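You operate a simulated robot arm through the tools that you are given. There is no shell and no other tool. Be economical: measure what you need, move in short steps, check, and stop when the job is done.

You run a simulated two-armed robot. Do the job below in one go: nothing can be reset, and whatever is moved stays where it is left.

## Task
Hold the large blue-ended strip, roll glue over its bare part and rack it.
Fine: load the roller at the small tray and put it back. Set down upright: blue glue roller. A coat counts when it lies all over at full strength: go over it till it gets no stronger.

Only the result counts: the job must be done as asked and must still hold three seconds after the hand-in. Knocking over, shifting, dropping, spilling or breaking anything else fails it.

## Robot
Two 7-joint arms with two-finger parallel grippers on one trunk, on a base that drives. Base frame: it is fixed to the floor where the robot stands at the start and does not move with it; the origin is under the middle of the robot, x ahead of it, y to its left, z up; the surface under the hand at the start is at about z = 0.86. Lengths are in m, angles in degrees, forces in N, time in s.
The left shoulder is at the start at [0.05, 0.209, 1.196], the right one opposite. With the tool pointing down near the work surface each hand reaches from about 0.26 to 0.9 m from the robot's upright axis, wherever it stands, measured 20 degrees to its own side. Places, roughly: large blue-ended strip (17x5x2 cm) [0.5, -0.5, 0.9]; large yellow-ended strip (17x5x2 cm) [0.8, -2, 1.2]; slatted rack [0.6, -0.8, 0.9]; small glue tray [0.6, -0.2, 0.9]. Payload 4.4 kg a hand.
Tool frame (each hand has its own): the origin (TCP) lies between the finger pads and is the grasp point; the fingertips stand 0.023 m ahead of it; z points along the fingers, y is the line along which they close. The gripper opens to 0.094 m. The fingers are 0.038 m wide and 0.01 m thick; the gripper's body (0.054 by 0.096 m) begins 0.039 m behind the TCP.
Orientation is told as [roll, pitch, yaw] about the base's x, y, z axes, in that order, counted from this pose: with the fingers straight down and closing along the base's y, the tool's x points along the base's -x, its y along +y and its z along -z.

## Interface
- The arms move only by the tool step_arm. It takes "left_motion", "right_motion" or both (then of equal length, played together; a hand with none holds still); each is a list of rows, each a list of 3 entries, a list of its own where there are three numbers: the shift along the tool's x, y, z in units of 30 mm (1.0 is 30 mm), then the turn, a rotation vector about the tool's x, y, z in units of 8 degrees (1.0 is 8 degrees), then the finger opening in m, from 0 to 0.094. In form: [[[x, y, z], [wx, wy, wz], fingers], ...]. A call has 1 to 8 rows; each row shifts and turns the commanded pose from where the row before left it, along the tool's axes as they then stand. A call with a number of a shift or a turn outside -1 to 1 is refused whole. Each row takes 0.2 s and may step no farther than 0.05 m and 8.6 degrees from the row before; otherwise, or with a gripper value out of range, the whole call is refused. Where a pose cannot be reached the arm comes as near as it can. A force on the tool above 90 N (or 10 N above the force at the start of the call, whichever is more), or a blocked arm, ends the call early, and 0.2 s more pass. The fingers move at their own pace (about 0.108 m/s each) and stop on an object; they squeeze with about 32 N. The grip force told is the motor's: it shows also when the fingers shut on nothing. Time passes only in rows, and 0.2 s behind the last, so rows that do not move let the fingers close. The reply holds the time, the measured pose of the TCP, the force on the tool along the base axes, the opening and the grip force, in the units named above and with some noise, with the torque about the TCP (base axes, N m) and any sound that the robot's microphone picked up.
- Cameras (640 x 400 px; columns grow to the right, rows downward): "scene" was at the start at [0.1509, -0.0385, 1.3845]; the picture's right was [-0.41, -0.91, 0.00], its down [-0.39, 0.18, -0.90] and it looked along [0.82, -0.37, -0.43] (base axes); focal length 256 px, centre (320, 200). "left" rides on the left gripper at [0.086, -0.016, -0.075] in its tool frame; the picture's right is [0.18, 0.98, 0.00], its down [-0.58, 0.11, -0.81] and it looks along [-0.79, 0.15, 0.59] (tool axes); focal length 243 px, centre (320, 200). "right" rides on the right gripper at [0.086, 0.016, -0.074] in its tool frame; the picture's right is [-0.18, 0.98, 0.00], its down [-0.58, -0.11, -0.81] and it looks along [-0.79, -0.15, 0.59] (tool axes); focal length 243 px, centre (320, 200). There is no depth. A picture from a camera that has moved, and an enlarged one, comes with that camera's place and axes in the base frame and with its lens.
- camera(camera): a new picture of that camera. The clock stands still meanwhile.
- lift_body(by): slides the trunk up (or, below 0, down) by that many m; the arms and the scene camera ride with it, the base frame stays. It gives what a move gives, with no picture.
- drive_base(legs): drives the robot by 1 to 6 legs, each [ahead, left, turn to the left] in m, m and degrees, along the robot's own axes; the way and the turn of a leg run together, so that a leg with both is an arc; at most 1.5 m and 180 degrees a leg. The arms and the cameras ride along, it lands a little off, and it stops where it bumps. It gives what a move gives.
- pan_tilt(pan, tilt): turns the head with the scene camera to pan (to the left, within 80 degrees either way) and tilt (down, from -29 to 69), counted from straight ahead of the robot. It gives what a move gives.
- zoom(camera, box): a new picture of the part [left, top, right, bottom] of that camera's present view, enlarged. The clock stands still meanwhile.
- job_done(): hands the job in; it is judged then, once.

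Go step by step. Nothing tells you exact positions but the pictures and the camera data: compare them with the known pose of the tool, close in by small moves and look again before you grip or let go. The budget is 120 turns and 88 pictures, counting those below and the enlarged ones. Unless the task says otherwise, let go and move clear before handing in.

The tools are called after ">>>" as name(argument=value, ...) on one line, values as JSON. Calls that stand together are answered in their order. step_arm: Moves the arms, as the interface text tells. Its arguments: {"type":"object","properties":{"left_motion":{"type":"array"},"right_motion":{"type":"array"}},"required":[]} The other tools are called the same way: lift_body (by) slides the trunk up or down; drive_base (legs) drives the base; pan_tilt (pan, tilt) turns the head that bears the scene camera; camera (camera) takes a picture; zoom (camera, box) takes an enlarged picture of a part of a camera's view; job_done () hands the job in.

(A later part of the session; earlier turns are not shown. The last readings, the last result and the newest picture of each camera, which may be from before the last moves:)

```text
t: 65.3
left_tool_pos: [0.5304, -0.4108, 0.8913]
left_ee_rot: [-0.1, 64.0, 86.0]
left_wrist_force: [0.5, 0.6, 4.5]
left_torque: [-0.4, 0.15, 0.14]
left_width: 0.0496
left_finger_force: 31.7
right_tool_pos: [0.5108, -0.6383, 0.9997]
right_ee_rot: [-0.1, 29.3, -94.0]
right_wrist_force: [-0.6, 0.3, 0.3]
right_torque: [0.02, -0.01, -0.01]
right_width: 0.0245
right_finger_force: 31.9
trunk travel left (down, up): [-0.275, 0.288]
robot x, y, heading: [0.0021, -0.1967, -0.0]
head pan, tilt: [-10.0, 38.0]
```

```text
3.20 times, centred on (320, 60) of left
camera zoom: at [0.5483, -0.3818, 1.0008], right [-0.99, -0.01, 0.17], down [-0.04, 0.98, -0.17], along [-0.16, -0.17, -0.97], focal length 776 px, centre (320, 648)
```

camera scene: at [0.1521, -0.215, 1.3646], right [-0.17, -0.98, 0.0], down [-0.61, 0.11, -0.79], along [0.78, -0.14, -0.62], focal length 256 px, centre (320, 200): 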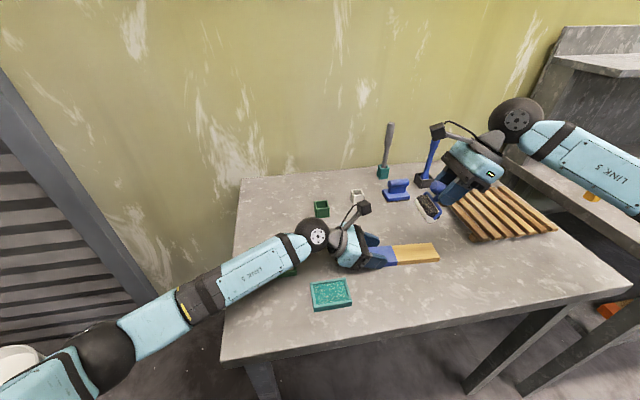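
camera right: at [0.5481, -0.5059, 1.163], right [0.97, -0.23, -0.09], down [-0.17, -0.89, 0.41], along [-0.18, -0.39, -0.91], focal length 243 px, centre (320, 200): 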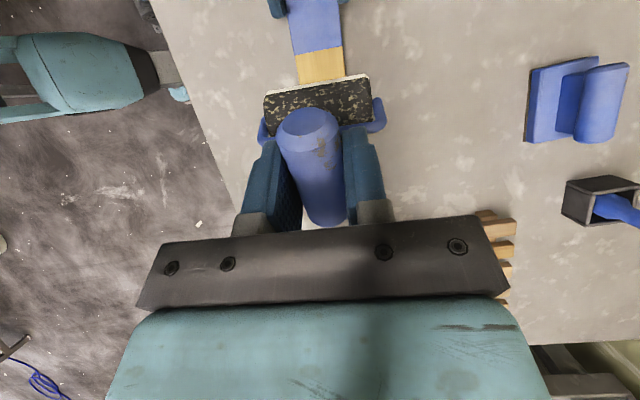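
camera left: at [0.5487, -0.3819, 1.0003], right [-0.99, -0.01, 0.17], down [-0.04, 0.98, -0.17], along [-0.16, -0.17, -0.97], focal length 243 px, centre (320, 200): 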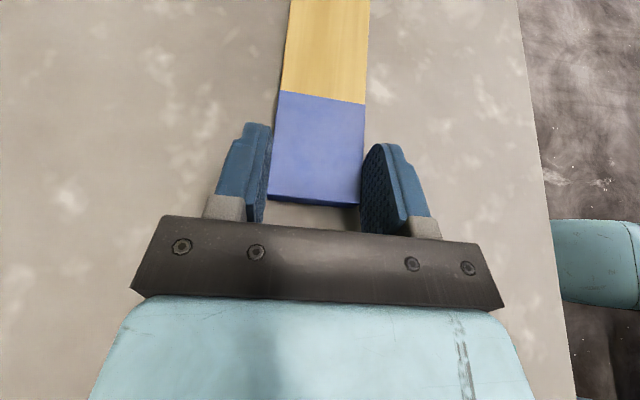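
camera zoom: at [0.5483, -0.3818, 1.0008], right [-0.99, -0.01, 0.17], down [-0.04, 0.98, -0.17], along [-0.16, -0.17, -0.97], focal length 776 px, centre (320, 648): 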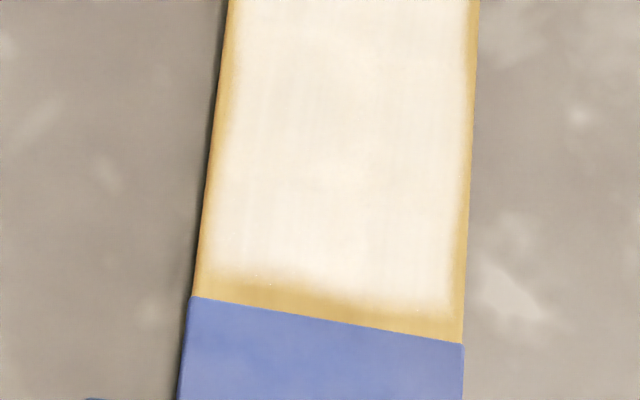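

The far end and sides look full, but near the blue boundary a few millimetres are weaker. I'll regrip the left hand about 7 mm further back to give the drum room there.

>>> step_arm(left_motion=[[[0, 0, 0], [0, 0, 0], 0.06], [[0, 0, 0], [0, 0, 0], 0.06], [[-0.1, 0, -0.22], [0, 0, 0], 0.06], [[0, 0, 0], [0, 0, 0], 0.045], [[0, 0, 0], [0, 0, 0], 0.03], [[0, 0, 0], [0, 0, 0], 0.03]])

>>> camera(camera="left")

```text
t: 66.8
left_tool_pos: [0.531, -0.4033, 0.8912]
left_ee_rot: [0.0, 63.9, 86.0]
left_wrist_force: [-0.2, -0.6, -0.5]
left_torque: [-0.03, 0.04, -0.07]
left_width: 0.0492
left_finger_force: 31.1
right_tool_pos: [0.5105, -0.637, 0.9987]
right_ee_rot: [0.0, 29.5, -94.0]
right_wrist_force: [-0.5, 0.9, -0.3]
right_torque: [0.0, -0.02, -0.01]
right_width: 0.0243
right_finger_force: 31.8
trunk travel left (down, up): [-0.275, 0.288]
robot x, y, heading: [-0.0036, -0.1992, 0.1]
head pan, tilt: [-10.0, 38.0]
```

```text
33 pictures are left
camera left: at [0.5492, -0.3747, 1.0011], right [-0.99, -0.01, 0.17], down [-0.04, 0.98, -0.17], along [-0.16, -0.17, -0.97], focal length 243 px, centre (320, 200)
```

left: 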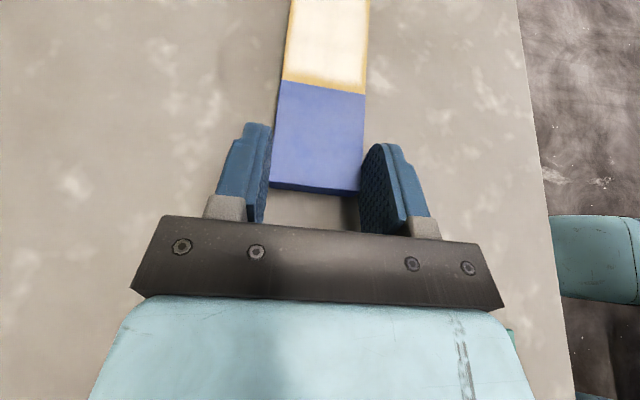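

Regripped. Bringing the roller back down near the boundary.

>>> step_arm(right_motion=[[[0.678, 0.03, 0.684], [0, 0, 0], 0.0], [[0.678, 0.03, 0.684], [0, 0, 0], 0.0], [[0.678, 0.03, 0.684], [0, 0, 0], 0.0], [[0.678, 0.03, 0.684], [0, 0, 0], 0.0], [[0.678, 0.03, 0.684], [0, 0, 0], 0.0], [[-0.15, 0, 0.26], [0, 0, 0], 0.0], [[-0.13, 0, 0.23], [0, 0, 0], 0.0], [[-0.04, 0, 0.07], [0, 0, 0], 0.0]])

>>> zoom(camera="scene", box=[340, 190, 460, 280])

```text
t: 68.5
left_tool_pos: [0.5306, -0.4037, 0.8913]
left_ee_rot: [0.0, 64.1, 86.0]
left_wrist_force: [-0.5, -1.0, -0.2]
left_torque: [-0.13, -0.06, 0.08]
left_width: 0.0489
left_finger_force: 31.9
right_tool_pos: [0.5268, -0.4992, 0.9416]
right_ee_rot: [-0.1, 29.6, -94.0]
right_wrist_force: [-0.1, -0.1, 1.6]
right_torque: [0.06, 0.07, -0.04]
right_width: 0.0242
right_finger_force: 31.6
trunk travel left (down, up): [-0.275, 0.288]
robot x, y, heading: [0.0019, -0.2003, 0.1]
head pan, tilt: [-10.0, 38.0]
```

```text
4.44 times, centred on (400, 235) of scene
camera zoom: at [0.1521, -0.2146, 1.3646], right [-0.17, -0.98, 0.0], down [-0.61, 0.11, -0.79], along [0.78, -0.14, -0.62], focal length 1137 px, centre (-36, 44)
```

zoom: 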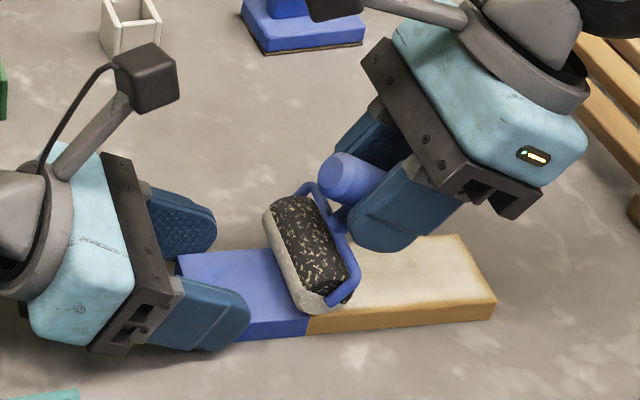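

In contact. Pressing and scrubbing back and forth around the boundary.

>>> step_arm(right_motion=[[[-0.025, 0, 0.043], [0, 0, 0], 0.0], [[0.3, 0, 0.17], [0, 0, 0], 0.0], [[0.26, 0, 0.148], [0, 0, 0], 0.0], [[-0.3, 0, -0.17], [0, 0, 0], 0.0], [[-0.3, 0, -0.17], [0, 0, 0], 0.0], [[0.3, 0, 0.17], [0, 0, 0], 0.0], [[0.3, 0, 0.17], [0, 0, 0], 0.0], [[0.05, 0, 0.03], [0, 0, 0], 0.0]])

>>> step_arm(right_motion=[[[-0.3, 0, -0.17], [0, 0, 0], 0.0], [[-0.3, 0, -0.17], [0, 0, 0], 0.0], [[0.3, 0, 0.17], [0, 0, 0], 0.0], [[0.3, 0, 0.17], [0, 0, 0], 0.0], [[0, 0, 0], [0, 0, 0], 0.0]])

>>> zoom(camera="scene", box=[340, 190, 460, 280])

```text
t: 70.3
left_tool_pos: [0.5308, -0.4019, 0.8909]
left_ee_rot: [-0.1, 63.9, 86.0]
left_wrist_force: [-0.4, 16.6, -7.2]
left_torque: [0.4, 0.03, 0.01]
left_width: 0.0491
left_finger_force: 32.0
right_tool_pos: [0.529, -0.4766, 0.9408]
right_ee_rot: [-0.1, 29.5, -94.0]
right_wrist_force: [0.3, -16.6, 19.8]
right_torque: [-0.42, 0.02, 0.02]
right_width: 0.0243
right_finger_force: 32.2
trunk travel left (down, up): [-0.275, 0.288]
robot x, y, heading: [0.0027, -0.2021, -0.1]
head pan, tilt: [-10.0, 38.0]
```

```text
t: 71.5
left_tool_pos: [0.5319, -0.4023, 0.8916]
left_ee_rot: [-0.1, 64.0, 85.9]
left_wrist_force: [-1.8, 11.0, -5.8]
left_torque: [-0.13, 0.02, -0.14]
left_width: 0.0493
left_finger_force: 32.2
right_tool_pos: [0.5269, -0.4766, 0.9404]
right_ee_rot: [-0.1, 29.4, -94.0]
right_wrist_force: [-0.6, -10.0, 9.8]
right_torque: [-0.25, 0.01, -0.05]
right_width: 0.0242
right_finger_force: 31.8
trunk travel left (down, up): [-0.275, 0.288]
robot x, y, heading: [0.0012, -0.201, -0.0]
head pan, tilt: [-10.0, 38.0]
```

```text
4.44 times, centred on (400, 235) of scene
camera zoom: at [0.1516, -0.214, 1.3646], right [-0.17, -0.98, 0.0], down [-0.61, 0.11, -0.79], along [0.78, -0.14, -0.62], focal length 1137 px, centre (-36, 44)
```

zoom: 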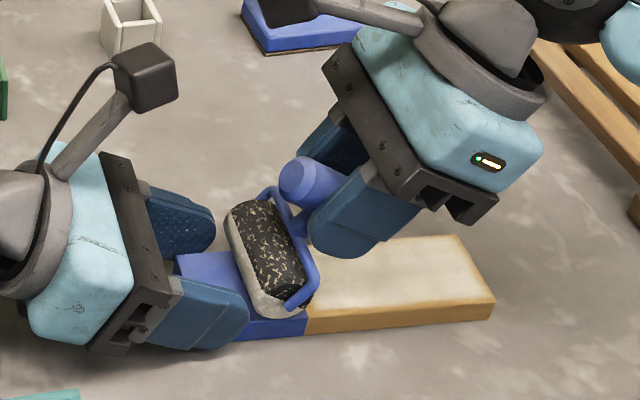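

Boundary well covered now. One firm stroke out to the far end, then back half and off.

>>> step_arm(right_motion=[[[-0.5, 0, -0.28], [0, 0, 0], 0.0], [[-0.5, 0, -0.28], [0, 0, 0], 0.0], [[-0.5, 0, -0.28], [0, 0, 0], 0.0], [[-0.5, 0, -0.28], [0, 0, 0], 0.0], [[-0.5, 0, -0.28], [0, 0, 0], 0.0], [[-0.5, 0, -0.28], [0, 0, 0], 0.0], [[-0.45, 0, -0.255], [0, 0, 0], 0.0]])

>>> step_arm(right_motion=[[[0.5, 0, 0.284], [0, 0, 0], 0.0], [[-0.5, 0, -0.284], [0, 0, 0], 0.0], [[-0.05, 0, -0.03], [0, 0, 0], 0.0], [[0.1, 0, -0.4], [0, 0, 0], 0.0], [[-0.1, 0, -1], [0, 0, 0], 0.0], [[-0.3, 0, -1], [0, 0, 0], 0.0], [[-0.8, 0, -0.8], [0, 0, 0], 0.0]])

>>> zoom(camera="scene", box=[370, 225, 450, 275])

>>> zoom(camera="left", box=[220, 0, 420, 120])

```text
t: 73.2
left_tool_pos: [0.5313, -0.4018, 0.8905]
left_ee_rot: [-0.1, 63.9, 86.0]
left_wrist_force: [-0.3, -0.5, 0.1]
left_torque: [-0.04, 0.02, -0.16]
left_width: 0.0491
left_finger_force: 31.9
right_tool_pos: [0.5196, -0.5972, 0.9398]
right_ee_rot: [0.0, 29.4, -94.1]
right_wrist_force: [0.0, -0.9, 0.1]
right_torque: [-0.01, -0.06, -0.03]
right_width: 0.0242
right_finger_force: 32.2
trunk travel left (down, up): [-0.275, 0.288]
robot x, y, heading: [-0.0033, -0.1983, 0.0]
head pan, tilt: [-10.0, 38.0]
```

```text
t: 74.8
left_tool_pos: [0.5298, -0.4032, 0.8911]
left_ee_rot: [-0.1, 64.0, 86.0]
left_wrist_force: [-1.0, -1.0, 2.6]
left_torque: [-0.53, 0.04, -0.01]
left_width: 0.049
left_finger_force: 32.5
right_tool_pos: [0.514, -0.6748, 1.0074]
right_ee_rot: [-0.1, 29.5, -94.0]
right_wrist_force: [-0.1, 0.1, -0.4]
right_torque: [-0.02, 0.02, -0.01]
right_width: 0.0245
right_finger_force: 32.2
trunk travel left (down, up): [-0.275, 0.288]
robot x, y, heading: [-0.0014, -0.2013, -0.1]
head pan, tilt: [-10.0, 38.0]
```

```text
8.00 times, centred on (410, 250) of scene
camera zoom: at [0.1517, -0.2148, 1.3646], right [-0.17, -0.98, 0.0], down [-0.61, 0.11, -0.79], along [0.78, -0.14, -0.62], focal length 2046 px, centre (-400, -200)
```

zoom: 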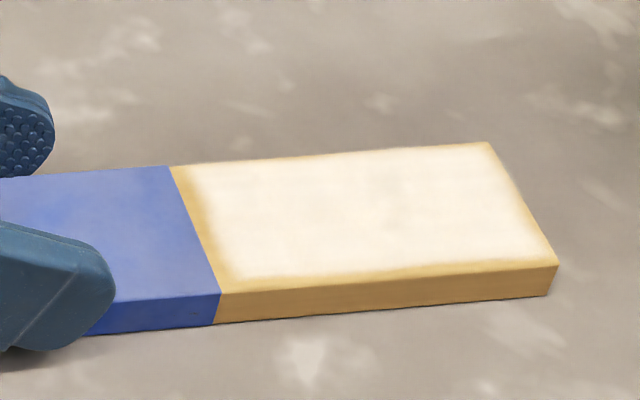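

```text
3.20 times, centred on (320, 60) of left
camera zoom: at [0.5489, -0.3746, 1.0013], right [-0.99, -0.01, 0.17], down [-0.04, 0.98, -0.17], along [-0.16, -0.17, -0.97], focal length 776 px, centre (320, 648)
```

zoom: 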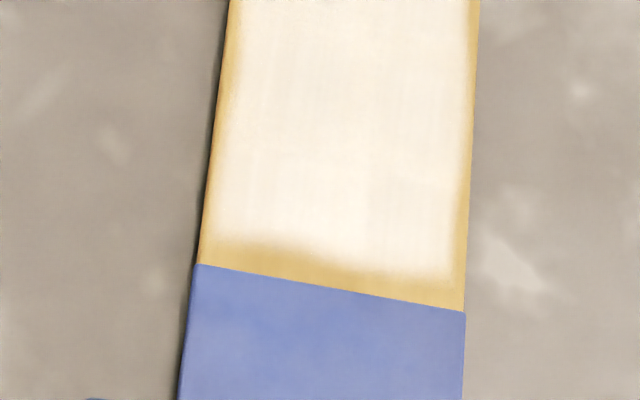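

The boundary zone improved only in the middle, so it isn't saturated everywhere and the roller may be running low. Checking the roller's load.

>>> zoom(camera="scene", box=[400, 170, 500, 240])

```text
5.71 times, centred on (450, 205) of scene
camera zoom: at [0.1517, -0.2148, 1.3646], right [-0.17, -0.98, 0.0], down [-0.61, 0.11, -0.79], along [0.78, -0.14, -0.62], focal length 1462 px, centre (-423, 171)
```

zoom: 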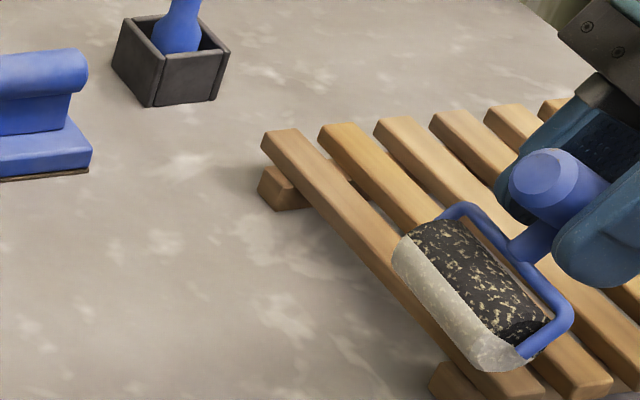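

The patch looks thin, so I'll reload. The left hand releases and backs off, and the roller goes back upright.

>>> step_arm(left_motion=[[[0, 0, 0], [0, 0, 0], 0.06], [[0, 0, 0], [0, 0, 0], 0.08], [[0, 0, -0.4], [0, 0, 0], 0.09], [[0, 0, -0.9], [0, 0, 0], 0.09], [[0, 0, -0.98], [0, 0, 0], 0.09], [[0, 0, -0.98], [0, 0, 0], 0.09], [[0.3, 0, -0.95], [0, 0, 0], 0.09], [[0.3, 0, -0.95], [0, 0, 0], 0.09]], right_motion=[[[0, 0, -0.8], [0, 0, 0], 0.0], [[0, 0, -0.6], [0, 0, 0], 0.0], [[0, 0, 0], [0, -0.92, 0], 0.0], [[0, 0, 0], [0, -0.92, 0], 0.0], [[0, 0, 0], [0, -0.92, 0], 0.0], [[0, 0, 0], [0, -0.92, 0], 0.0], [[0, 0, 0], [0, 0, -0.5], 0.0], [[0, 0, 0], [0, 0, 0], 0.0]])

>>> step_arm(left_motion=[[[0.4, 0, -0.98], [0, 0, 0], 0.09], [[0.4, 0, -0.98], [0, 0, 0], 0.09], [[0.4, 0, -0.98], [0, 0, 0], 0.09], [[0.4, 0, -0.98], [0, 0, 0], 0.09], [[0.4, 0, -0.98], [0, 0, 0], 0.09], [[0.4, 0, -0.98], [0, 0, 0], 0.09], [[0.4, 0, -0.98], [0, 0, 0], 0.09], [[0.4, 0, -0.98], [0, 0, 0], 0.09]])

>>> step_arm(left_motion=[[[0.2, 0, -1], [0, 0, 0], 0.09], [[0.2, 0, -1], [0, 0, 0], 0.09], [[0.2, 0, -1], [0, 0, 0], 0.09], [[0.2, 0, -1], [0, 0, 0], 0.09], [[0.2, 0, -1], [0, 0, 0], 0.09]])

>>> camera(camera="scene")

```text
t: 76.5
left_tool_pos: [0.5399, -0.2719, 0.9749]
left_ee_rot: [-0.1, 64.0, 86.0]
left_wrist_force: [0.6, -0.1, 0.6]
left_torque: [0.0, -0.02, 0.02]
left_width: 0.0902
left_finger_force: 0.2
right_tool_pos: [0.5127, -0.6927, 1.044]
right_ee_rot: [-0.1, -0.1, -90.0]
right_wrist_force: [0.4, 0.9, -0.5]
right_torque: [0.01, 0.0, -0.02]
right_width: 0.0242
right_finger_force: 31.9
trunk travel left (down, up): [-0.275, 0.288]
robot x, y, heading: [0.002, -0.1997, 0.1]
head pan, tilt: [-10.0, 38.0]
```

```text
t: 78.3
left_tool_pos: [0.5498, -0.1035, 1.1658]
left_ee_rot: [0.0, 64.1, 85.9]
left_wrist_force: [0.2, 0.1, 0.2]
left_torque: [0.01, 0.01, 0.0]
left_width: 0.0899
left_finger_force: 0.1
right_tool_pos: [0.5124, -0.6946, 1.0442]
right_ee_rot: [-0.1, 0.0, -90.1]
right_wrist_force: [-0.3, 0.1, -0.3]
right_torque: [-0.01, 0.05, -0.01]
right_width: 0.0244
right_finger_force: 31.7
trunk travel left (down, up): [-0.275, 0.288]
robot x, y, heading: [-0.0008, -0.1999, -0.1]
head pan, tilt: [-10.0, 38.0]
```

```text
t: 79.5
left_tool_pos: [0.5596, 0.0201, 1.2576]
left_ee_rot: [-0.1, 64.0, 86.0]
left_wrist_force: [-0.4, 0.2, -0.1]
left_torque: [-0.02, 0.0, 0.01]
left_width: 0.09
left_finger_force: 0.1
right_tool_pos: [0.5133, -0.6937, 1.0446]
right_ee_rot: [-0.1, 0.0, -90.0]
right_wrist_force: [-0.7, 0.8, 0.2]
right_torque: [0.0, 0.0, 0.03]
right_width: 0.0245
right_finger_force: 32.0
trunk travel left (down, up): [-0.275, 0.288]
robot x, y, heading: [0.0025, -0.1983, 0.1]
head pan, tilt: [-10.0, 38.0]
```

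```text
27 pictures are left
camera scene: at [0.1519, -0.2143, 1.3646], right [-0.17, -0.98, 0.0], down [-0.61, 0.11, -0.79], along [0.78, -0.14, -0.62], focal length 256 px, centre (320, 200)
```

scene: 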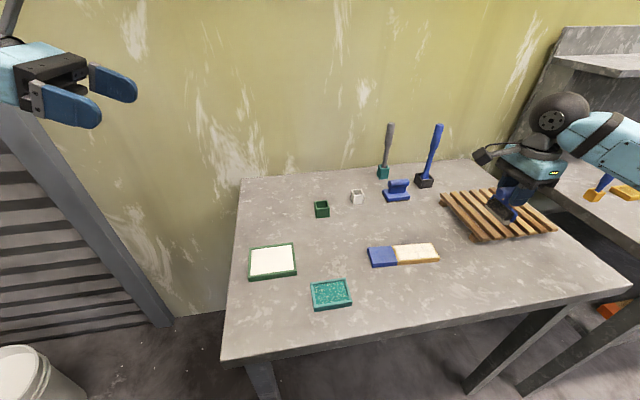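

Strip stays in place and the left hand is clear. Taking the roller back to the tray.

>>> step_arm(right_motion=[[[1, 0.092, 0], [0, 0, 0], 0.0], [[1, 0.092, 0], [0, 0, 0], 0.0], [[1, 0.092, 0], [0, 0, 0], 0.0], [[1, 0.092, 0], [0, 0, 0], 0.0], [[1, 0.092, 0], [0, 0, 0], 0.0], [[1, 0.092, 0], [0, 0, 0], 0.0], [[1, 0.092, 0], [0, 0, 0], 0.0], [[1, 0.092, 0], [0, 0, 0], 0.0]], left_motion=[[[0, 0, -1], [0, 0, 0], 0.09], [[0, 0, -1], [0, 0, 0], 0.09], [[0, 0, -1], [0, 0, 0], 0.09], [[0, 0, 0], [0, 0, 0], 0.09], [[0, 0, 0], [0, 0, 0], 0.09], [[0, 0, 0], [0, 0, 0], 0.09], [[0, 0, 0], [0, 0, 0], 0.09], [[0, 0, 0], [0, 0, 0], 0.09]])

>>> step_arm(right_motion=[[[1, 0.092, 0], [0, 0, 0], 0.0], [[1, 0.092, 0], [0, 0, 0], 0.0], [[1, 0.092, 0], [0, 0, 0], 0.0], [[1, 0.092, 0], [0, 0, 0], 0.0], [[1, 0.092, 0], [0, 0, 0], 0.0], [[1, 0.092, 0], [0, 0, 0], 0.0], [[1, 0.092, 0], [0, 0, 0], 0.0], [[1, 0.092, 0], [0, 0, 0], 0.0]])

>>> step_arm(right_motion=[[[0.72, 0.09, 0], [0, 0, 0], 0.0], [[0.71, 0.09, 0.5], [0, 0, 0], 0.0], [[0, 0, 1], [0, 0, 0], 0.0], [[0, 0, 1], [0, 0, 0], 0.0], [[0, 0, 0.6], [0, 0, 0], 0.0]])

```text
t: 81.3
left_tool_pos: [0.5664, 0.1003, 1.2936]
left_ee_rot: [0.1, 64.0, 86.1]
left_wrist_force: [-0.4, 1.7, 0.1]
left_torque: [-0.01, -0.01, -0.04]
left_width: 0.0902
left_finger_force: 0.0
right_tool_pos: [0.536, -0.4523, 1.0439]
right_ee_rot: [-0.1, -0.1, -90.0]
right_wrist_force: [-0.8, 0.3, -1.0]
right_torque: [-0.01, 0.02, -0.01]
right_width: 0.0244
right_finger_force: 31.4
trunk travel left (down, up): [-0.275, 0.288]
robot x, y, heading: [-0.0029, -0.1983, -0.2]
head pan, tilt: [-10.0, 38.0]
```

```text
t: 83.2
left_tool_pos: [0.5666, 0.0995, 1.295]
left_ee_rot: [0.0, 64.1, 86.1]
left_wrist_force: [0.0, -0.3, 0.5]
left_torque: [-0.02, 0.01, -0.01]
left_width: 0.0902
left_finger_force: 0.0
right_tool_pos: [0.559, -0.2122, 1.0424]
right_ee_rot: [-0.1, 0.1, -89.9]
right_wrist_force: [-0.3, 0.7, -1.9]
right_torque: [0.0, 0.01, 0.0]
right_width: 0.0245
right_finger_force: 32.0
trunk travel left (down, up): [-0.275, 0.288]
robot x, y, heading: [-0.0001, -0.2006, 0.0]
head pan, tilt: [-10.0, 38.0]
```

```text
t: 84.3
left_tool_pos: [0.5661, 0.0988, 1.2961]
left_ee_rot: [0.1, 64.0, 86.1]
left_wrist_force: [0.2, -0.1, 0.7]
left_torque: [0.0, -0.01, 0.0]
left_width: 0.0899
left_finger_force: 0.1
right_tool_pos: [0.5642, -0.17, 0.9484]
right_ee_rot: [-0.2, 0.0, -90.0]
right_wrist_force: [0.1, 0.5, -0.7]
right_torque: [-0.01, 0.0, -0.02]
right_width: 0.0245
right_finger_force: 32.4
trunk travel left (down, up): [-0.275, 0.288]
robot x, y, heading: [-0.0015, -0.1981, -0.1]
head pan, tilt: [-10.0, 38.0]
```

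Over the glue; lowering into contact and working it back and forth.

>>> step_arm(right_motion=[[[0, 0, 0.12], [0, 0, 0], 0.0], [[0, 0, 0.03], [0, 0, 0], 0.0], [[0.4, 0, 0], [0, 0, 0], 0.0], [[0.4, 0, 0], [0, 0, 0], 0.0], [[-0.5, 0, 0], [0, 0, 0], 0.0], [[-0.5, 0, 0], [0, 0, 0], 0.0], [[-0.5, 0, 0], [0, 0, 0], 0.0], [[0.5, 0, 0], [0, 0, 0], 0.0]])

>>> step_arm(right_motion=[[[0.5, 0, 0], [0, 0, 0], 0.0], [[0.4, 0, 0], [0, 0, 0], 0.0], [[-0.5, 0, 0], [0, 0, 0], 0.0], [[-0.5, 0, 0], [0, 0, 0], 0.0], [[0.5, 0, 0], [0, 0, 0], 0.0], [[0, 0, -0.6], [0, 0, 0], 0.0], [[0, 0, -1], [0, 0, 0], 0.0], [[0, 0, -1], [0, 0, 0], 0.0]])

>>> zoom(camera="scene", box=[235, 195, 315, 265])

```text
t: 86.2
left_tool_pos: [0.5657, 0.0999, 1.2951]
left_ee_rot: [0.1, 64.1, 86.2]
left_wrist_force: [-0.3, 0.7, 0.7]
left_torque: [-0.02, -0.02, -0.04]
left_width: 0.0901
left_finger_force: 0.0
right_tool_pos: [0.5646, -0.1755, 0.9465]
right_ee_rot: [0.0, -0.1, -90.0]
right_wrist_force: [0.5, 0.4, -1.5]
right_torque: [0.0, 0.02, -0.02]
right_width: 0.0246
right_finger_force: 32.1
trunk travel left (down, up): [-0.275, 0.288]
robot x, y, heading: [-0.0009, -0.2002, -0.0]
head pan, tilt: [-10.0, 38.0]
```

```text
t: 88.0
left_tool_pos: [0.5644, 0.0985, 1.2954]
left_ee_rot: [0.0, 64.0, 86.0]
left_wrist_force: [0.6, -0.4, -0.4]
left_torque: [-0.02, 0.02, -0.03]
left_width: 0.0899
left_finger_force: 0.0
right_tool_pos: [0.5618, -0.1645, 1.0232]
right_ee_rot: [-0.1, 0.0, -89.9]
right_wrist_force: [0.2, 0.9, -0.9]
right_torque: [0.0, -0.01, 0.02]
right_width: 0.0244
right_finger_force: 31.7
trunk travel left (down, up): [-0.275, 0.288]
robot x, y, heading: [-0.0002, -0.1994, -0.2]
head pan, tilt: [-10.0, 38.0]
```

```text
5.71 times, centred on (275, 230) of scene
camera zoom: at [0.1518, -0.2146, 1.3646], right [-0.17, -0.98, 0.0], down [-0.61, 0.11, -0.79], along [0.78, -0.14, -0.62], focal length 1462 px, centre (577, 29)
```

zoom: 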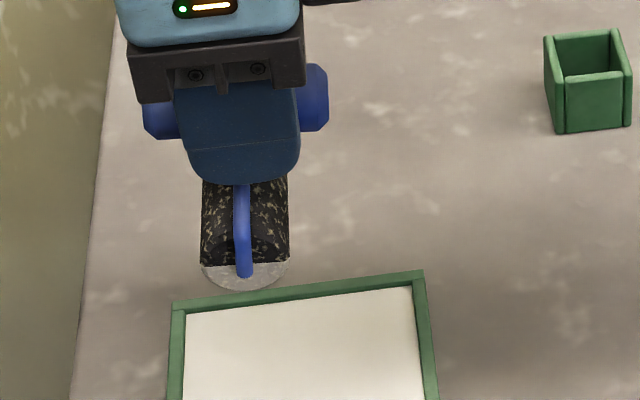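

That didn't touch; the patch is still grey. Lowering until real contact this time.

>>> step_arm(right_motion=[[[-0.22, 0.04, 1], [0, 0, 0], 0.0], [[0, 0, 1], [0, 0, 0], 0.0], [[0, 0, 0.55], [0, 0, 0], 0.0], [[0, 0, 0.06], [0, 0, 0], 0.0], [[0, 0, 0.06], [0, 0, 0], 0.0]])

>>> step_arm(right_motion=[[[0, 0, 0.05], [0, 0, 0], 0.0], [[0.4, 0, 0], [0, 0, 0], 0.0], [[0.4, 0, 0], [0, 0, 0], 0.0], [[-0.5, 0, 0], [0, 0, 0], 0.0], [[-0.5, 0, 0], [0, 0, 0], 0.0], [[-0.5, 0, 0], [0, 0, 0], 0.0], [[0.5, 0, 0], [0, 0, 0], 0.0], [[0.3, 0, 0], [0, 0, 0], 0.0]])

```text
t: 89.2
left_tool_pos: [0.5649, 0.0987, 1.2969]
left_ee_rot: [-0.1, 64.0, 86.0]
left_wrist_force: [-0.1, 0.0, 0.0]
left_torque: [0.01, 0.0, -0.03]
left_width: 0.0899
left_finger_force: 0.1
right_tool_pos: [0.5646, -0.1726, 0.9451]
right_ee_rot: [-0.1, 0.2, -90.0]
right_wrist_force: [0.6, -1.5, 9.5]
right_torque: [-0.13, 0.03, 0.03]
right_width: 0.0246
right_finger_force: 32.1
trunk travel left (down, up): [-0.275, 0.288]
robot x, y, heading: [0.0003, -0.1986, -0.1]
head pan, tilt: [-10.0, 38.0]
```

```text
t: 91.0
left_tool_pos: [0.5636, 0.0974, 1.2983]
left_ee_rot: [-0.2, 63.8, 85.9]
left_wrist_force: [-0.6, 0.3, -0.3]
left_torque: [-0.04, 0.02, 0.01]
left_width: 0.09
left_finger_force: 0.0
right_tool_pos: [0.5628, -0.1722, 0.9427]
right_ee_rot: [0.1, 0.1, -90.1]
right_wrist_force: [3.2, -17.1, 20.6]
right_torque: [-0.98, -0.13, 0.05]
right_width: 0.024
right_finger_force: 32.0
trunk travel left (down, up): [-0.275, 0.288]
robot x, y, heading: [-0.0006, -0.2001, -0.1]
head pan, tilt: [-10.0, 38.0]
```

Good contact. Lifting and checking the load and that the tray hasn't moved.

>>> step_arm(right_motion=[[[0, 0, -0.6], [0, 0, 0], 0.0], [[0, 0, -1], [0, 0, 0], 0.0], [[0, 0, -1], [0, 0, 0], 0.0]])

>>> zoom(camera="scene", box=[225, 195, 345, 285])

```text
t: 91.8
left_tool_pos: [0.5654, 0.0991, 1.2955]
left_ee_rot: [0.0, 64.0, 86.0]
left_wrist_force: [0.5, -0.6, 0.4]
left_torque: [-0.03, -0.02, 0.01]
left_width: 0.0899
left_finger_force: 0.1
right_tool_pos: [0.5636, -0.1678, 1.0212]
right_ee_rot: [-0.2, 0.1, -89.9]
right_wrist_force: [-0.1, -0.2, -0.6]
right_torque: [0.04, 0.0, 0.0]
right_width: 0.0243
right_finger_force: 32.2
trunk travel left (down, up): [-0.275, 0.288]
robot x, y, heading: [-0.0004, -0.2001, -0.1]
head pan, tilt: [-10.0, 38.0]
```

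```text
4.44 times, centred on (285, 240) of scene
camera zoom: at [0.152, -0.2141, 1.3645], right [-0.17, -0.98, 0.0], down [-0.61, 0.11, -0.79], along [0.78, -0.14, -0.62], focal length 1137 px, centre (476, 22)
```

zoom: 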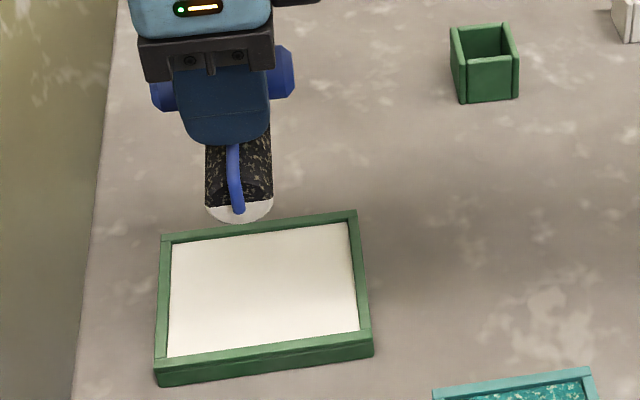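

Fully loaded and the tray has not moved. Returning the roller past the strip.

>>> step_arm(right_motion=[[[-1, -0.092, 0], [0, 0, 0], 0.0], [[-1, -0.092, 0], [0, 0, 0], 0.0], [[-1, -0.092, 0], [0, 0, 0], 0.0], [[-1, -0.092, 0], [0, 0, 0], 0.0], [[-1, -0.092, 0], [0, 0, 0], 0.0], [[-1, -0.092, 0], [0, 0, 0], 0.0], [[-1, -0.092, 0], [0, 0, 0], 0.0], [[-1, -0.092, 0], [0, 0, 0], 0.0]])

>>> step_arm(right_motion=[[[-1, -0.092, -0.2], [0, 0, 0], 0.0], [[-1, -0.092, -0.2], [0, 0, 0], 0.0], [[-1, -0.092, -0.2], [0, 0, 0], 0.0], [[-1, -0.092, -0.2], [0, 0, 0], 0.0], [[-1, -0.092, 0], [0, 0, 0], 0.0], [[-1, -0.092, 0], [0, 0, 0], 0.0], [[-1, -0.092, 0], [0, 0, 0], 0.0], [[-1, -0.092, 0], [0, 0, 0], 0.0]])

```text
t: 93.5
left_tool_pos: [0.5647, 0.0972, 1.297]
left_ee_rot: [-0.1, 63.9, 86.0]
left_wrist_force: [0.0, -0.2, 0.4]
left_torque: [0.02, 0.01, 0.03]
left_width: 0.0899
left_finger_force: 0.0
right_tool_pos: [0.5416, -0.4088, 1.0199]
right_ee_rot: [0.0, 0.1, -89.9]
right_wrist_force: [-0.2, 0.2, -0.9]
right_torque: [0.02, 0.03, 0.0]
right_width: 0.0244
right_finger_force: 32.1
trunk travel left (down, up): [-0.275, 0.288]
robot x, y, heading: [-0.0008, -0.1997, -0.0]
head pan, tilt: [-10.0, 38.0]
```

```text
t: 95.3
left_tool_pos: [0.5644, 0.0986, 1.2958]
left_ee_rot: [0.0, 64.1, 86.0]
left_wrist_force: [-0.2, -0.4, 0.9]
left_torque: [0.04, -0.02, 0.01]
left_width: 0.09
left_finger_force: 0.0
right_tool_pos: [0.5195, -0.6495, 1.0438]
right_ee_rot: [-0.1, 0.1, -89.9]
right_wrist_force: [0.1, 0.7, -1.0]
right_torque: [0.0, -0.02, -0.05]
right_width: 0.0245
right_finger_force: 31.4
trunk travel left (down, up): [-0.275, 0.288]
robot x, y, heading: [-0.0017, -0.1988, -0.3]
head pan, tilt: [-10.0, 38.0]
```

Now the left hand returns to its pre-grasp spot while the right yaws, advances and leans again.

>>> step_arm(left_motion=[[[-0.267, 0, 0.982], [0, 0, 0], 0.09], [[-0.267, 0, 0.982], [0, 0, 0], 0.09], [[-0.267, 0, 0.982], [0, 0, 0], 0.09], [[-0.267, 0, 0.982], [0, 0, 0], 0.09], [[-0.267, 0, 0.982], [0, 0, 0], 0.09], [[-0.267, 0, 0.982], [0, 0, 0], 0.09], [[-0.267, 0, 0.982], [0, 0, 0], 0.09], [[-0.267, 0, 0.982], [0, 0, 0], 0.09]], right_motion=[[[0.9, -0.22, 0], [0, 0, 0.5], 0.0], [[0.9, 0, 0], [0, 0, 0], 0.0], [[0.9, 0, 0], [0, 0, 0], 0.0], [[0.9, 0, 0], [0, 0, 0], 0.0], [[0, 0, 0], [0, 0.925, 0], 0.0], [[0, 0, 0], [0, 0.925, 0], 0.0], [[0, 0, 0], [0, 0.925, 0], 0.0], [[0, 0, 0], [0, 0.925, 0], 0.0]])

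>>> step_arm(left_motion=[[[-0.267, 0, 0.982], [0, 0, 0], 0.09], [[-0.267, 0, 0.982], [0, 0, 0], 0.09], [[-0.267, 0, 0.982], [0, 0, 0], 0.09], [[-0.267, 0, 0.982], [0, 0, 0], 0.09], [[-0.267, 0, 0.982], [0, 0, 0], 0.09], [[-0.267, 0, 0.982], [0, 0, 0], 0.09], [[-0.267, 0, 0.982], [0, 0, 0], 0.09], [[-0.267, 0, 0.982], [0, 0, 0], 0.09]])

>>> step_arm(left_motion=[[[-0.267, 0, 0.982], [0, 0, 0], 0.09], [[-0.267, 0, 0.982], [0, 0, 0], 0.09], [[0, 0, 0.8], [0, 0, 0], 0.09], [[0, 0, 0.8], [0, 0, 0], 0.09], [[0, 0, 0.8], [0, 0, 0], 0.09]])

```text
t: 97.2
left_tool_pos: [0.5523, -0.0869, 1.1363]
left_ee_rot: [0.0, 64.0, 86.1]
left_wrist_force: [0.7, -1.3, -1.1]
left_torque: [0.0, -0.01, -0.01]
left_width: 0.09
left_finger_force: 0.0
right_tool_pos: [0.5195, -0.5419, 1.0432]
right_ee_rot: [-0.2, 29.8, -94.0]
right_wrist_force: [0.0, -1.4, -1.5]
right_torque: [0.0, 0.02, -0.01]
right_width: 0.0244
right_finger_force: 31.7
trunk travel left (down, up): [-0.275, 0.288]
robot x, y, heading: [0.0039, -0.2021, -0.0]
head pan, tilt: [-10.0, 38.0]
```

```text
t: 99.0
left_tool_pos: [0.54, -0.2691, 0.9741]
left_ee_rot: [0.0, 64.1, 86.2]
left_wrist_force: [-0.4, 0.0, 0.5]
left_torque: [0.03, -0.02, 0.0]
left_width: 0.0899
left_finger_force: 0.1
right_tool_pos: [0.5192, -0.5404, 1.0433]
right_ee_rot: [-0.1, 29.6, -94.0]
right_wrist_force: [-0.5, -0.2, -0.4]
right_torque: [-0.01, -0.02, 0.01]
right_width: 0.0246
right_finger_force: 32.1
trunk travel left (down, up): [-0.275, 0.288]
robot x, y, heading: [-0.0006, -0.1972, -0.3]
head pan, tilt: [-10.0, 38.0]
```

```text
t: 100.2
left_tool_pos: [0.5332, -0.3791, 0.9031]
left_ee_rot: [0.0, 64.0, 86.0]
left_wrist_force: [0.1, -1.0, 0.6]
left_torque: [0.0, -0.02, 0.0]
left_width: 0.0903
left_finger_force: 0.1
right_tool_pos: [0.5195, -0.5416, 1.044]
right_ee_rot: [-0.1, 29.7, -94.0]
right_wrist_force: [0.4, -0.4, -0.6]
right_torque: [-0.03, 0.02, -0.01]
right_width: 0.0244
right_finger_force: 31.8
trunk travel left (down, up): [-0.275, 0.288]
robot x, y, heading: [-0.0007, -0.1982, -0.1]
head pan, tilt: [-10.0, 38.0]
```

Final slide-in and close with the left, while the roller lowers to 1 cm above the strip.

>>> step_arm(left_motion=[[[0, 0, 0.5], [0, 0, 0], 0.09], [[0, 0, 0.4], [0, 0, 0], 0.09], [[0, 0, 0], [0, 0, 0], 0.065], [[0, 0, 0], [0, 0, 0], 0.05], [[0, 0, 0], [0, 0, 0], 0.03], [[0, 0, 0], [0, 0, 0], 0.03]], right_motion=[[[-0.367, 0, 0.645], [0, 0, 0], 0.0], [[-0.367, 0, 0.645], [0, 0, 0], 0.0], [[-0.367, 0, 0.645], [0, 0, 0], 0.0], [[-0.367, 0, 0.645], [0, 0, 0], 0.0], [[0, 0, 0], [0, 0, 0], 0.0], [[0, 0, 0], [0, 0, 0], 0.0]])

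>>> zoom(camera="scene", box=[340, 190, 460, 280])

```text
t: 101.5
left_tool_pos: [0.5308, -0.4046, 0.8904]
left_ee_rot: [-0.1, 64.0, 86.0]
left_wrist_force: [-0.4, 0.1, 0.1]
left_torque: [0.07, -0.04, 0.02]
left_width: 0.049
left_finger_force: 32.1
right_tool_pos: [0.5184, -0.5404, 0.9552]
right_ee_rot: [0.0, 29.7, -94.1]
right_wrist_force: [-0.9, -0.7, 0.5]
right_torque: [-0.01, -0.04, 0.02]
right_width: 0.0244
right_finger_force: 31.9
trunk travel left (down, up): [-0.275, 0.288]
robot x, y, heading: [0.0025, -0.2008, -0.0]
head pan, tilt: [-10.0, 38.0]
```

```text
4.44 times, centred on (400, 235) of scene
camera zoom: at [0.1522, -0.2147, 1.3646], right [-0.17, -0.98, 0.0], down [-0.61, 0.11, -0.79], along [0.78, -0.14, -0.62], focal length 1137 px, centre (-36, 44)
```

zoom: 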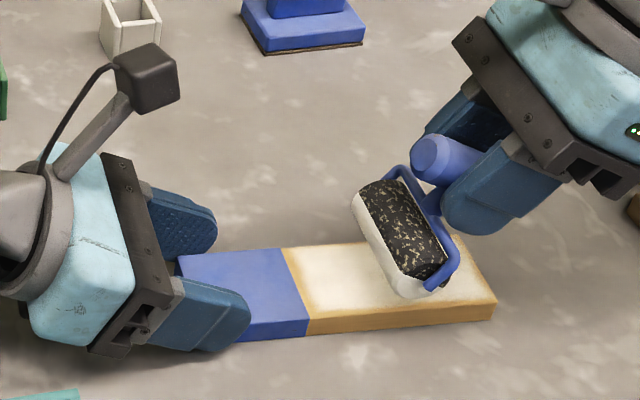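

Holding again, roller freshly loaded. Moving it to the boundary and making contact.

>>> step_arm(right_motion=[[[0.68, 0.05, 0.387], [0, 0, 0], 0.0], [[0.68, 0, 0.387], [0, 0, 0], 0.0], [[-0.16, 0, 0.28], [0, 0, 0], 0.0], [[-0.08, 0, 0.14], [0, 0, 0], 0.0], [[-0.02, 0, 0.035], [0, 0, 0], 0.0]])

>>> step_arm(right_motion=[[[0.25, 0, 0.15], [0, 0, 0], 0.0], [[0.22, 0, 0.13], [0, 0, 0], 0.0], [[0.05, 0.25, 0.03], [0, 0, 0], 0.0], [[-0.3, 0, -0.17], [0, 0, 0], 0.0], [[0.3, 0, 0.17], [0, 0, 0], 0.0], [[0, -0.5, 0], [0, 0, 0], 0.0], [[-0.3, 0, -0.17], [0, 0, 0], 0.0], [[0.3, 0, 0.17], [0, 0, 0], 0.0]])

```text
t: 102.8
left_tool_pos: [0.5306, -0.4014, 0.8903]
left_ee_rot: [-0.1, 63.8, 86.0]
left_wrist_force: [5.5, -5.1, -7.7]
left_torque: [-0.35, -0.04, 0.35]
left_width: 0.0489
left_finger_force: 32.1
right_tool_pos: [0.5232, -0.4941, 0.9422]
right_ee_rot: [0.1, 29.7, -93.9]
right_wrist_force: [-2.7, -0.6, 20.6]
right_torque: [0.49, 0.15, 0.04]
right_width: 0.0245
right_finger_force: 31.9
trunk travel left (down, up): [-0.275, 0.288]
robot x, y, heading: [-0.002, -0.2012, 0.3]
head pan, tilt: [-10.0, 38.0]
```

```text
t: 104.5
left_tool_pos: [0.5308, -0.4023, 0.8923]
left_ee_rot: [0.0, 64.1, 86.1]
left_wrist_force: [-1.9, 5.6, 0.3]
left_torque: [-0.09, -0.06, -0.17]
left_width: 0.0487
left_finger_force: 32.2
right_tool_pos: [0.5174, -0.4762, 0.9388]
right_ee_rot: [-0.3, 29.5, -94.1]
right_wrist_force: [2.6, -4.2, 4.1]
right_torque: [-0.08, -0.12, -0.07]
right_width: 0.0245
right_finger_force: 32.4
trunk travel left (down, up): [-0.275, 0.288]
robot x, y, heading: [-0.0011, -0.2013, -0.1]
head pan, tilt: [-10.0, 38.0]
```

Boundary scrubbed on both sides. Now long firm strokes: out at −x offset, back centred, out at +x offset.

>>> step_arm(right_motion=[[[-0.5, 0, -0.278], [0, 0, 0], 0.0], [[-0.5, 0, -0.278], [0, 0, 0], 0.0], [[-0.5, 0, -0.278], [0, 0, 0], 0.0], [[-0.5, 0, -0.284], [0, 0, 0], 0.0], [[-0.5, 0, -0.284], [0, 0, 0], 0.0], [[-0.5, 0, -0.284], [0, 0, 0], 0.0], [[-0.42, 0.2, -0.24], [0, 0, 0], 0.0]])

>>> step_arm(right_motion=[[[0.5, 0, 0.284], [0, 0, 0], 0.0], [[0.5, 0, 0.284], [0, 0, 0], 0.0], [[0.5, 0, 0.284], [0, 0, 0], 0.0], [[0.5, 0, 0.284], [0, 0, 0], 0.0], [[0.5, 0, 0.284], [0, 0, 0], 0.0], [[0.5, 0, 0.284], [0, 0, 0], 0.0], [[0.42, 0.2, 0.24], [0, 0, 0], 0.0]])

>>> step_arm(right_motion=[[[-0.5, 0, -0.278], [0, 0, 0], 0.0], [[-0.5, 0, -0.284], [0, 0, 0], 0.0], [[-0.5, 0, -0.284], [0, 0, 0], 0.0], [[-0.5, 0, -0.284], [0, 0, 0], 0.0], [[-0.5, 0, -0.284], [0, 0, 0], 0.0], [[-0.5, 0, -0.284], [0, 0, 0], 0.0], [[-0.42, 0, -0.24], [0, 0, 0], 0.0]])

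>>> zoom(camera="left", box=[220, 0, 420, 120])

```text
t: 106.2
left_tool_pos: [0.5315, -0.4038, 0.8918]
left_ee_rot: [-0.1, 64.1, 85.9]
left_wrist_force: [2.9, -4.9, 6.2]
left_torque: [-0.13, -0.19, 0.3]
left_width: 0.0492
left_finger_force: 31.8
right_tool_pos: [0.5149, -0.5932, 0.9397]
right_ee_rot: [-0.1, 29.7, -93.8]
right_wrist_force: [-1.3, 2.9, 2.1]
right_torque: [0.26, 0.0, 0.03]
right_width: 0.0241
right_finger_force: 31.9
trunk travel left (down, up): [-0.275, 0.288]
robot x, y, heading: [0.0006, -0.2007, 0.1]
head pan, tilt: [-10.0, 38.0]
```

```text
t: 107.8
left_tool_pos: [0.5291, -0.4034, 0.8911]
left_ee_rot: [-0.2, 64.0, 85.9]
left_wrist_force: [2.2, 1.4, 11.5]
left_torque: [-0.15, -0.09, -0.08]
left_width: 0.0491
left_finger_force: 32.6
right_tool_pos: [0.5284, -0.4749, 0.9381]
right_ee_rot: [0.0, 29.6, -94.0]
right_wrist_force: [0.3, 0.4, -0.3]
right_torque: [-0.02, 0.02, 0.0]
right_width: 0.0244
right_finger_force: 32.5
trunk travel left (down, up): [-0.275, 0.288]
robot x, y, heading: [-0.0005, -0.1971, -0.0]
head pan, tilt: [-10.0, 38.0]
```

```text
t: 109.3
left_tool_pos: [0.5297, -0.4031, 0.8911]
left_ee_rot: [-0.1, 64.0, 85.9]
left_wrist_force: [0.7, -0.5, 10.8]
left_torque: [-0.05, 0.0, 0.07]
left_width: 0.0492
left_finger_force: 31.7
right_tool_pos: [0.5197, -0.594, 0.9392]
right_ee_rot: [0.0, 29.6, -94.0]
right_wrist_force: [0.5, 0.4, -0.2]
right_torque: [-0.03, 0.01, 0.0]
right_width: 0.0242
right_finger_force: 32.2
trunk travel left (down, up): [-0.275, 0.288]
robot x, y, heading: [-0.0041, -0.2012, -0.0]
head pan, tilt: [-10.0, 38.0]
```

```text
3.20 times, centred on (320, 60) of left
camera zoom: at [0.5481, -0.3745, 1.0018], right [-0.99, -0.01, 0.16], down [-0.04, 0.98, -0.17], along [-0.16, -0.17, -0.97], focal length 776 px, centre (320, 648)
```

zoom: 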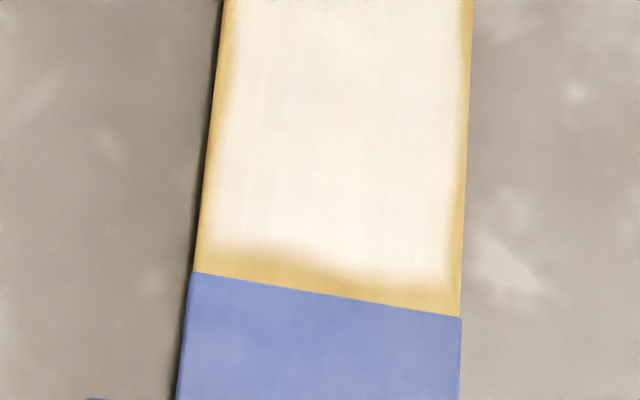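

Contact was lost again: the roller seems to have slid a few mm up in the grip. Lowering until I feel force, then stroking in.

>>> step_arm(right_motion=[[[0.1, -0.1, 0.06], [0, 0, 0], 0.0], [[-0.025, 0, 0.043], [0, 0, 0], 0.0], [[-0.025, 0, 0.043], [0, 0, 0], 0.0]])

>>> zoom(camera="scene", box=[340, 190, 460, 280])

```text
t: 110.2
left_tool_pos: [0.5302, -0.4034, 0.8917]
left_ee_rot: [-0.1, 63.9, 86.0]
left_wrist_force: [5.9, -6.5, 2.6]
left_torque: [0.23, -0.14, 0.6]
left_width: 0.0489
left_finger_force: 32.3
right_tool_pos: [0.5175, -0.5897, 0.9388]
right_ee_rot: [0.2, 29.8, -93.8]
right_wrist_force: [-2.5, -0.3, 20.5]
right_torque: [0.46, 0.16, 0.03]
right_width: 0.0242
right_finger_force: 32.2
trunk travel left (down, up): [-0.275, 0.288]
robot x, y, heading: [-0.0027, -0.1983, 0.1]
head pan, tilt: [-10.0, 38.0]
```

```text
4.44 times, centred on (400, 235) of scene
camera zoom: at [0.1504, -0.2141, 1.3651], right [-0.17, -0.98, 0.0], down [-0.6, 0.11, -0.79], along [0.78, -0.14, -0.61], focal length 1137 px, centre (-36, 44)
```

zoom: 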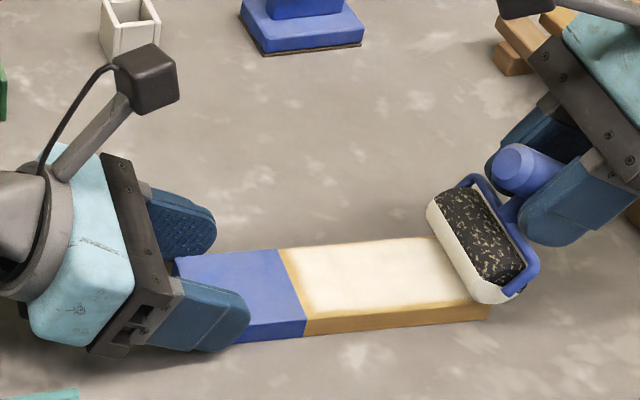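

Firm contact and still well loaded. Stroking in to the boundary and out again at this height.

>>> step_arm(right_motion=[[[0.5, 0, 0.275], [0, 0, 0], 0.0], [[0.5, 0, 0.284], [0, 0, 0], 0.0], [[0.5, 0, 0.284], [0, 0, 0], 0.0], [[0.5, 0, 0.284], [0, 0, 0], 0.0], [[0.5, 0, 0.284], [0, 0, 0], 0.0], [[0.5, 0, 0.284], [0, 0, 0], 0.0], [[0.3, 0, 0.17], [0, 0, 0], 0.0]])

>>> step_arm(right_motion=[[[-0.02, 0, 0.035], [0, 0, 0], 0.0], [[-0.5, 0, -0.284], [0, 0, 0], 0.0], [[-0.5, 0, -0.284], [0, 0, 0], 0.0], [[-0.5, 0, -0.284], [0, 0, 0], 0.0], [[-0.5, 0, -0.284], [0, 0, 0], 0.0], [[-0.5, 0, -0.284], [0, 0, 0], 0.0], [[-0.5, 0, -0.284], [0, 0, 0], 0.0], [[-0.35, 0, -0.2], [0, 0, 0], 0.0]])

>>> zoom(camera="left", box=[220, 0, 420, 120])

```text
t: 111.8
left_tool_pos: [0.5301, -0.4013, 0.8919]
left_ee_rot: [-0.2, 63.9, 85.9]
left_wrist_force: [4.0, 19.0, -4.5]
left_torque: [0.57, -0.09, 0.1]
left_width: 0.049
left_finger_force: 31.2
right_tool_pos: [0.525, -0.4749, 0.9376]
right_ee_rot: [0.1, 29.6, -93.9]
right_wrist_force: [-0.9, -18.0, 30.6]
right_torque: [-0.36, -0.01, -0.06]
right_width: 0.0243
right_finger_force: 32.3
trunk travel left (down, up): [-0.275, 0.288]
robot x, y, heading: [0.0023, -0.2, 0.3]
head pan, tilt: [-10.0, 38.0]
```

```text
t: 113.5
left_tool_pos: [0.5311, -0.4032, 0.8916]
left_ee_rot: [-0.2, 64.1, 86.0]
left_wrist_force: [1.2, -2.2, 6.7]
left_torque: [-0.88, -0.06, 0.1]
left_width: 0.049
left_finger_force: 32.1
right_tool_pos: [0.5174, -0.5931, 0.9336]
right_ee_rot: [-0.1, 29.6, -94.0]
right_wrist_force: [0.1, -0.5, -0.8]
right_torque: [-0.03, 0.0, 0.02]
right_width: 0.0242
right_finger_force: 31.9
trunk travel left (down, up): [-0.275, 0.288]
robot x, y, heading: [-0.0019, -0.198, 0.0]
head pan, tilt: [-10.0, 38.0]
```

```text
3.20 times, centred on (320, 60) of left
camera zoom: at [0.5488, -0.3744, 1.0022], right [-0.99, -0.01, 0.16], down [-0.04, 0.98, -0.17], along [-0.16, -0.17, -0.97], focal length 776 px, centre (320, 648)
```

zoom: 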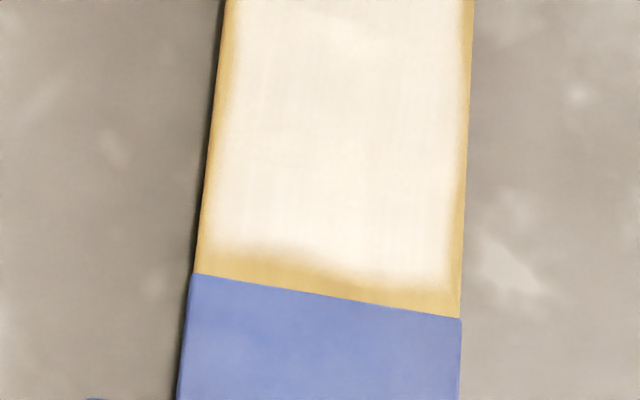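

No further change between passes, so the coat looks saturated. Lifting off and viewing the whole strip and the roller.

>>> step_arm(right_motion=[[[0.1, 0, -0.4], [0, 0, 0], 0.0], [[-0.1, 0, -1], [0, 0, 0], 0.0], [[-0.3, 0, -1], [0, 0, 0], 0.0], [[-0.5, 0, -1], [0, 0, 0], 0.0]])

>>> zoom(camera="scene", box=[370, 195, 490, 275])

```text
t: 114.5
left_tool_pos: [0.5307, -0.4025, 0.8921]
left_ee_rot: [-0.2, 63.9, 85.9]
left_wrist_force: [2.4, -0.1, 10.9]
left_torque: [-0.21, -0.16, 0.16]
left_width: 0.0493
left_finger_force: 31.8
right_tool_pos: [0.5139, -0.6634, 1.0118]
right_ee_rot: [-0.1, 29.6, -93.9]
right_wrist_force: [0.1, 1.1, -0.2]
right_torque: [-0.01, -0.02, 0.02]
right_width: 0.0242
right_finger_force: 31.6
trunk travel left (down, up): [-0.275, 0.288]
robot x, y, heading: [0.0025, -0.1972, 0.2]
head pan, tilt: [-10.0, 38.0]
```

```text
5.00 times, centred on (430, 235) of scene
camera zoom: at [0.1514, -0.2144, 1.3647], right [-0.17, -0.98, 0.0], down [-0.61, 0.11, -0.79], along [0.78, -0.14, -0.62], focal length 1279 px, centre (-230, 25)
```

zoom: 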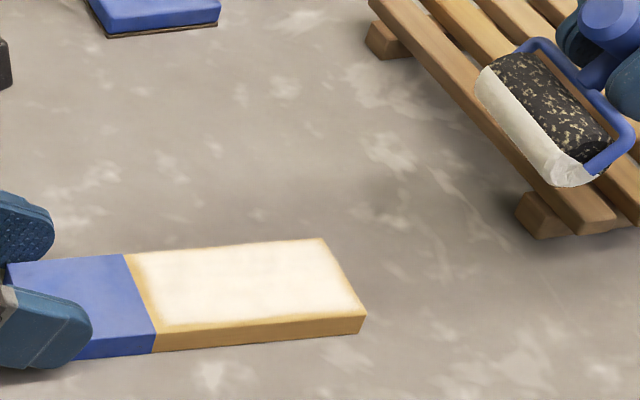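

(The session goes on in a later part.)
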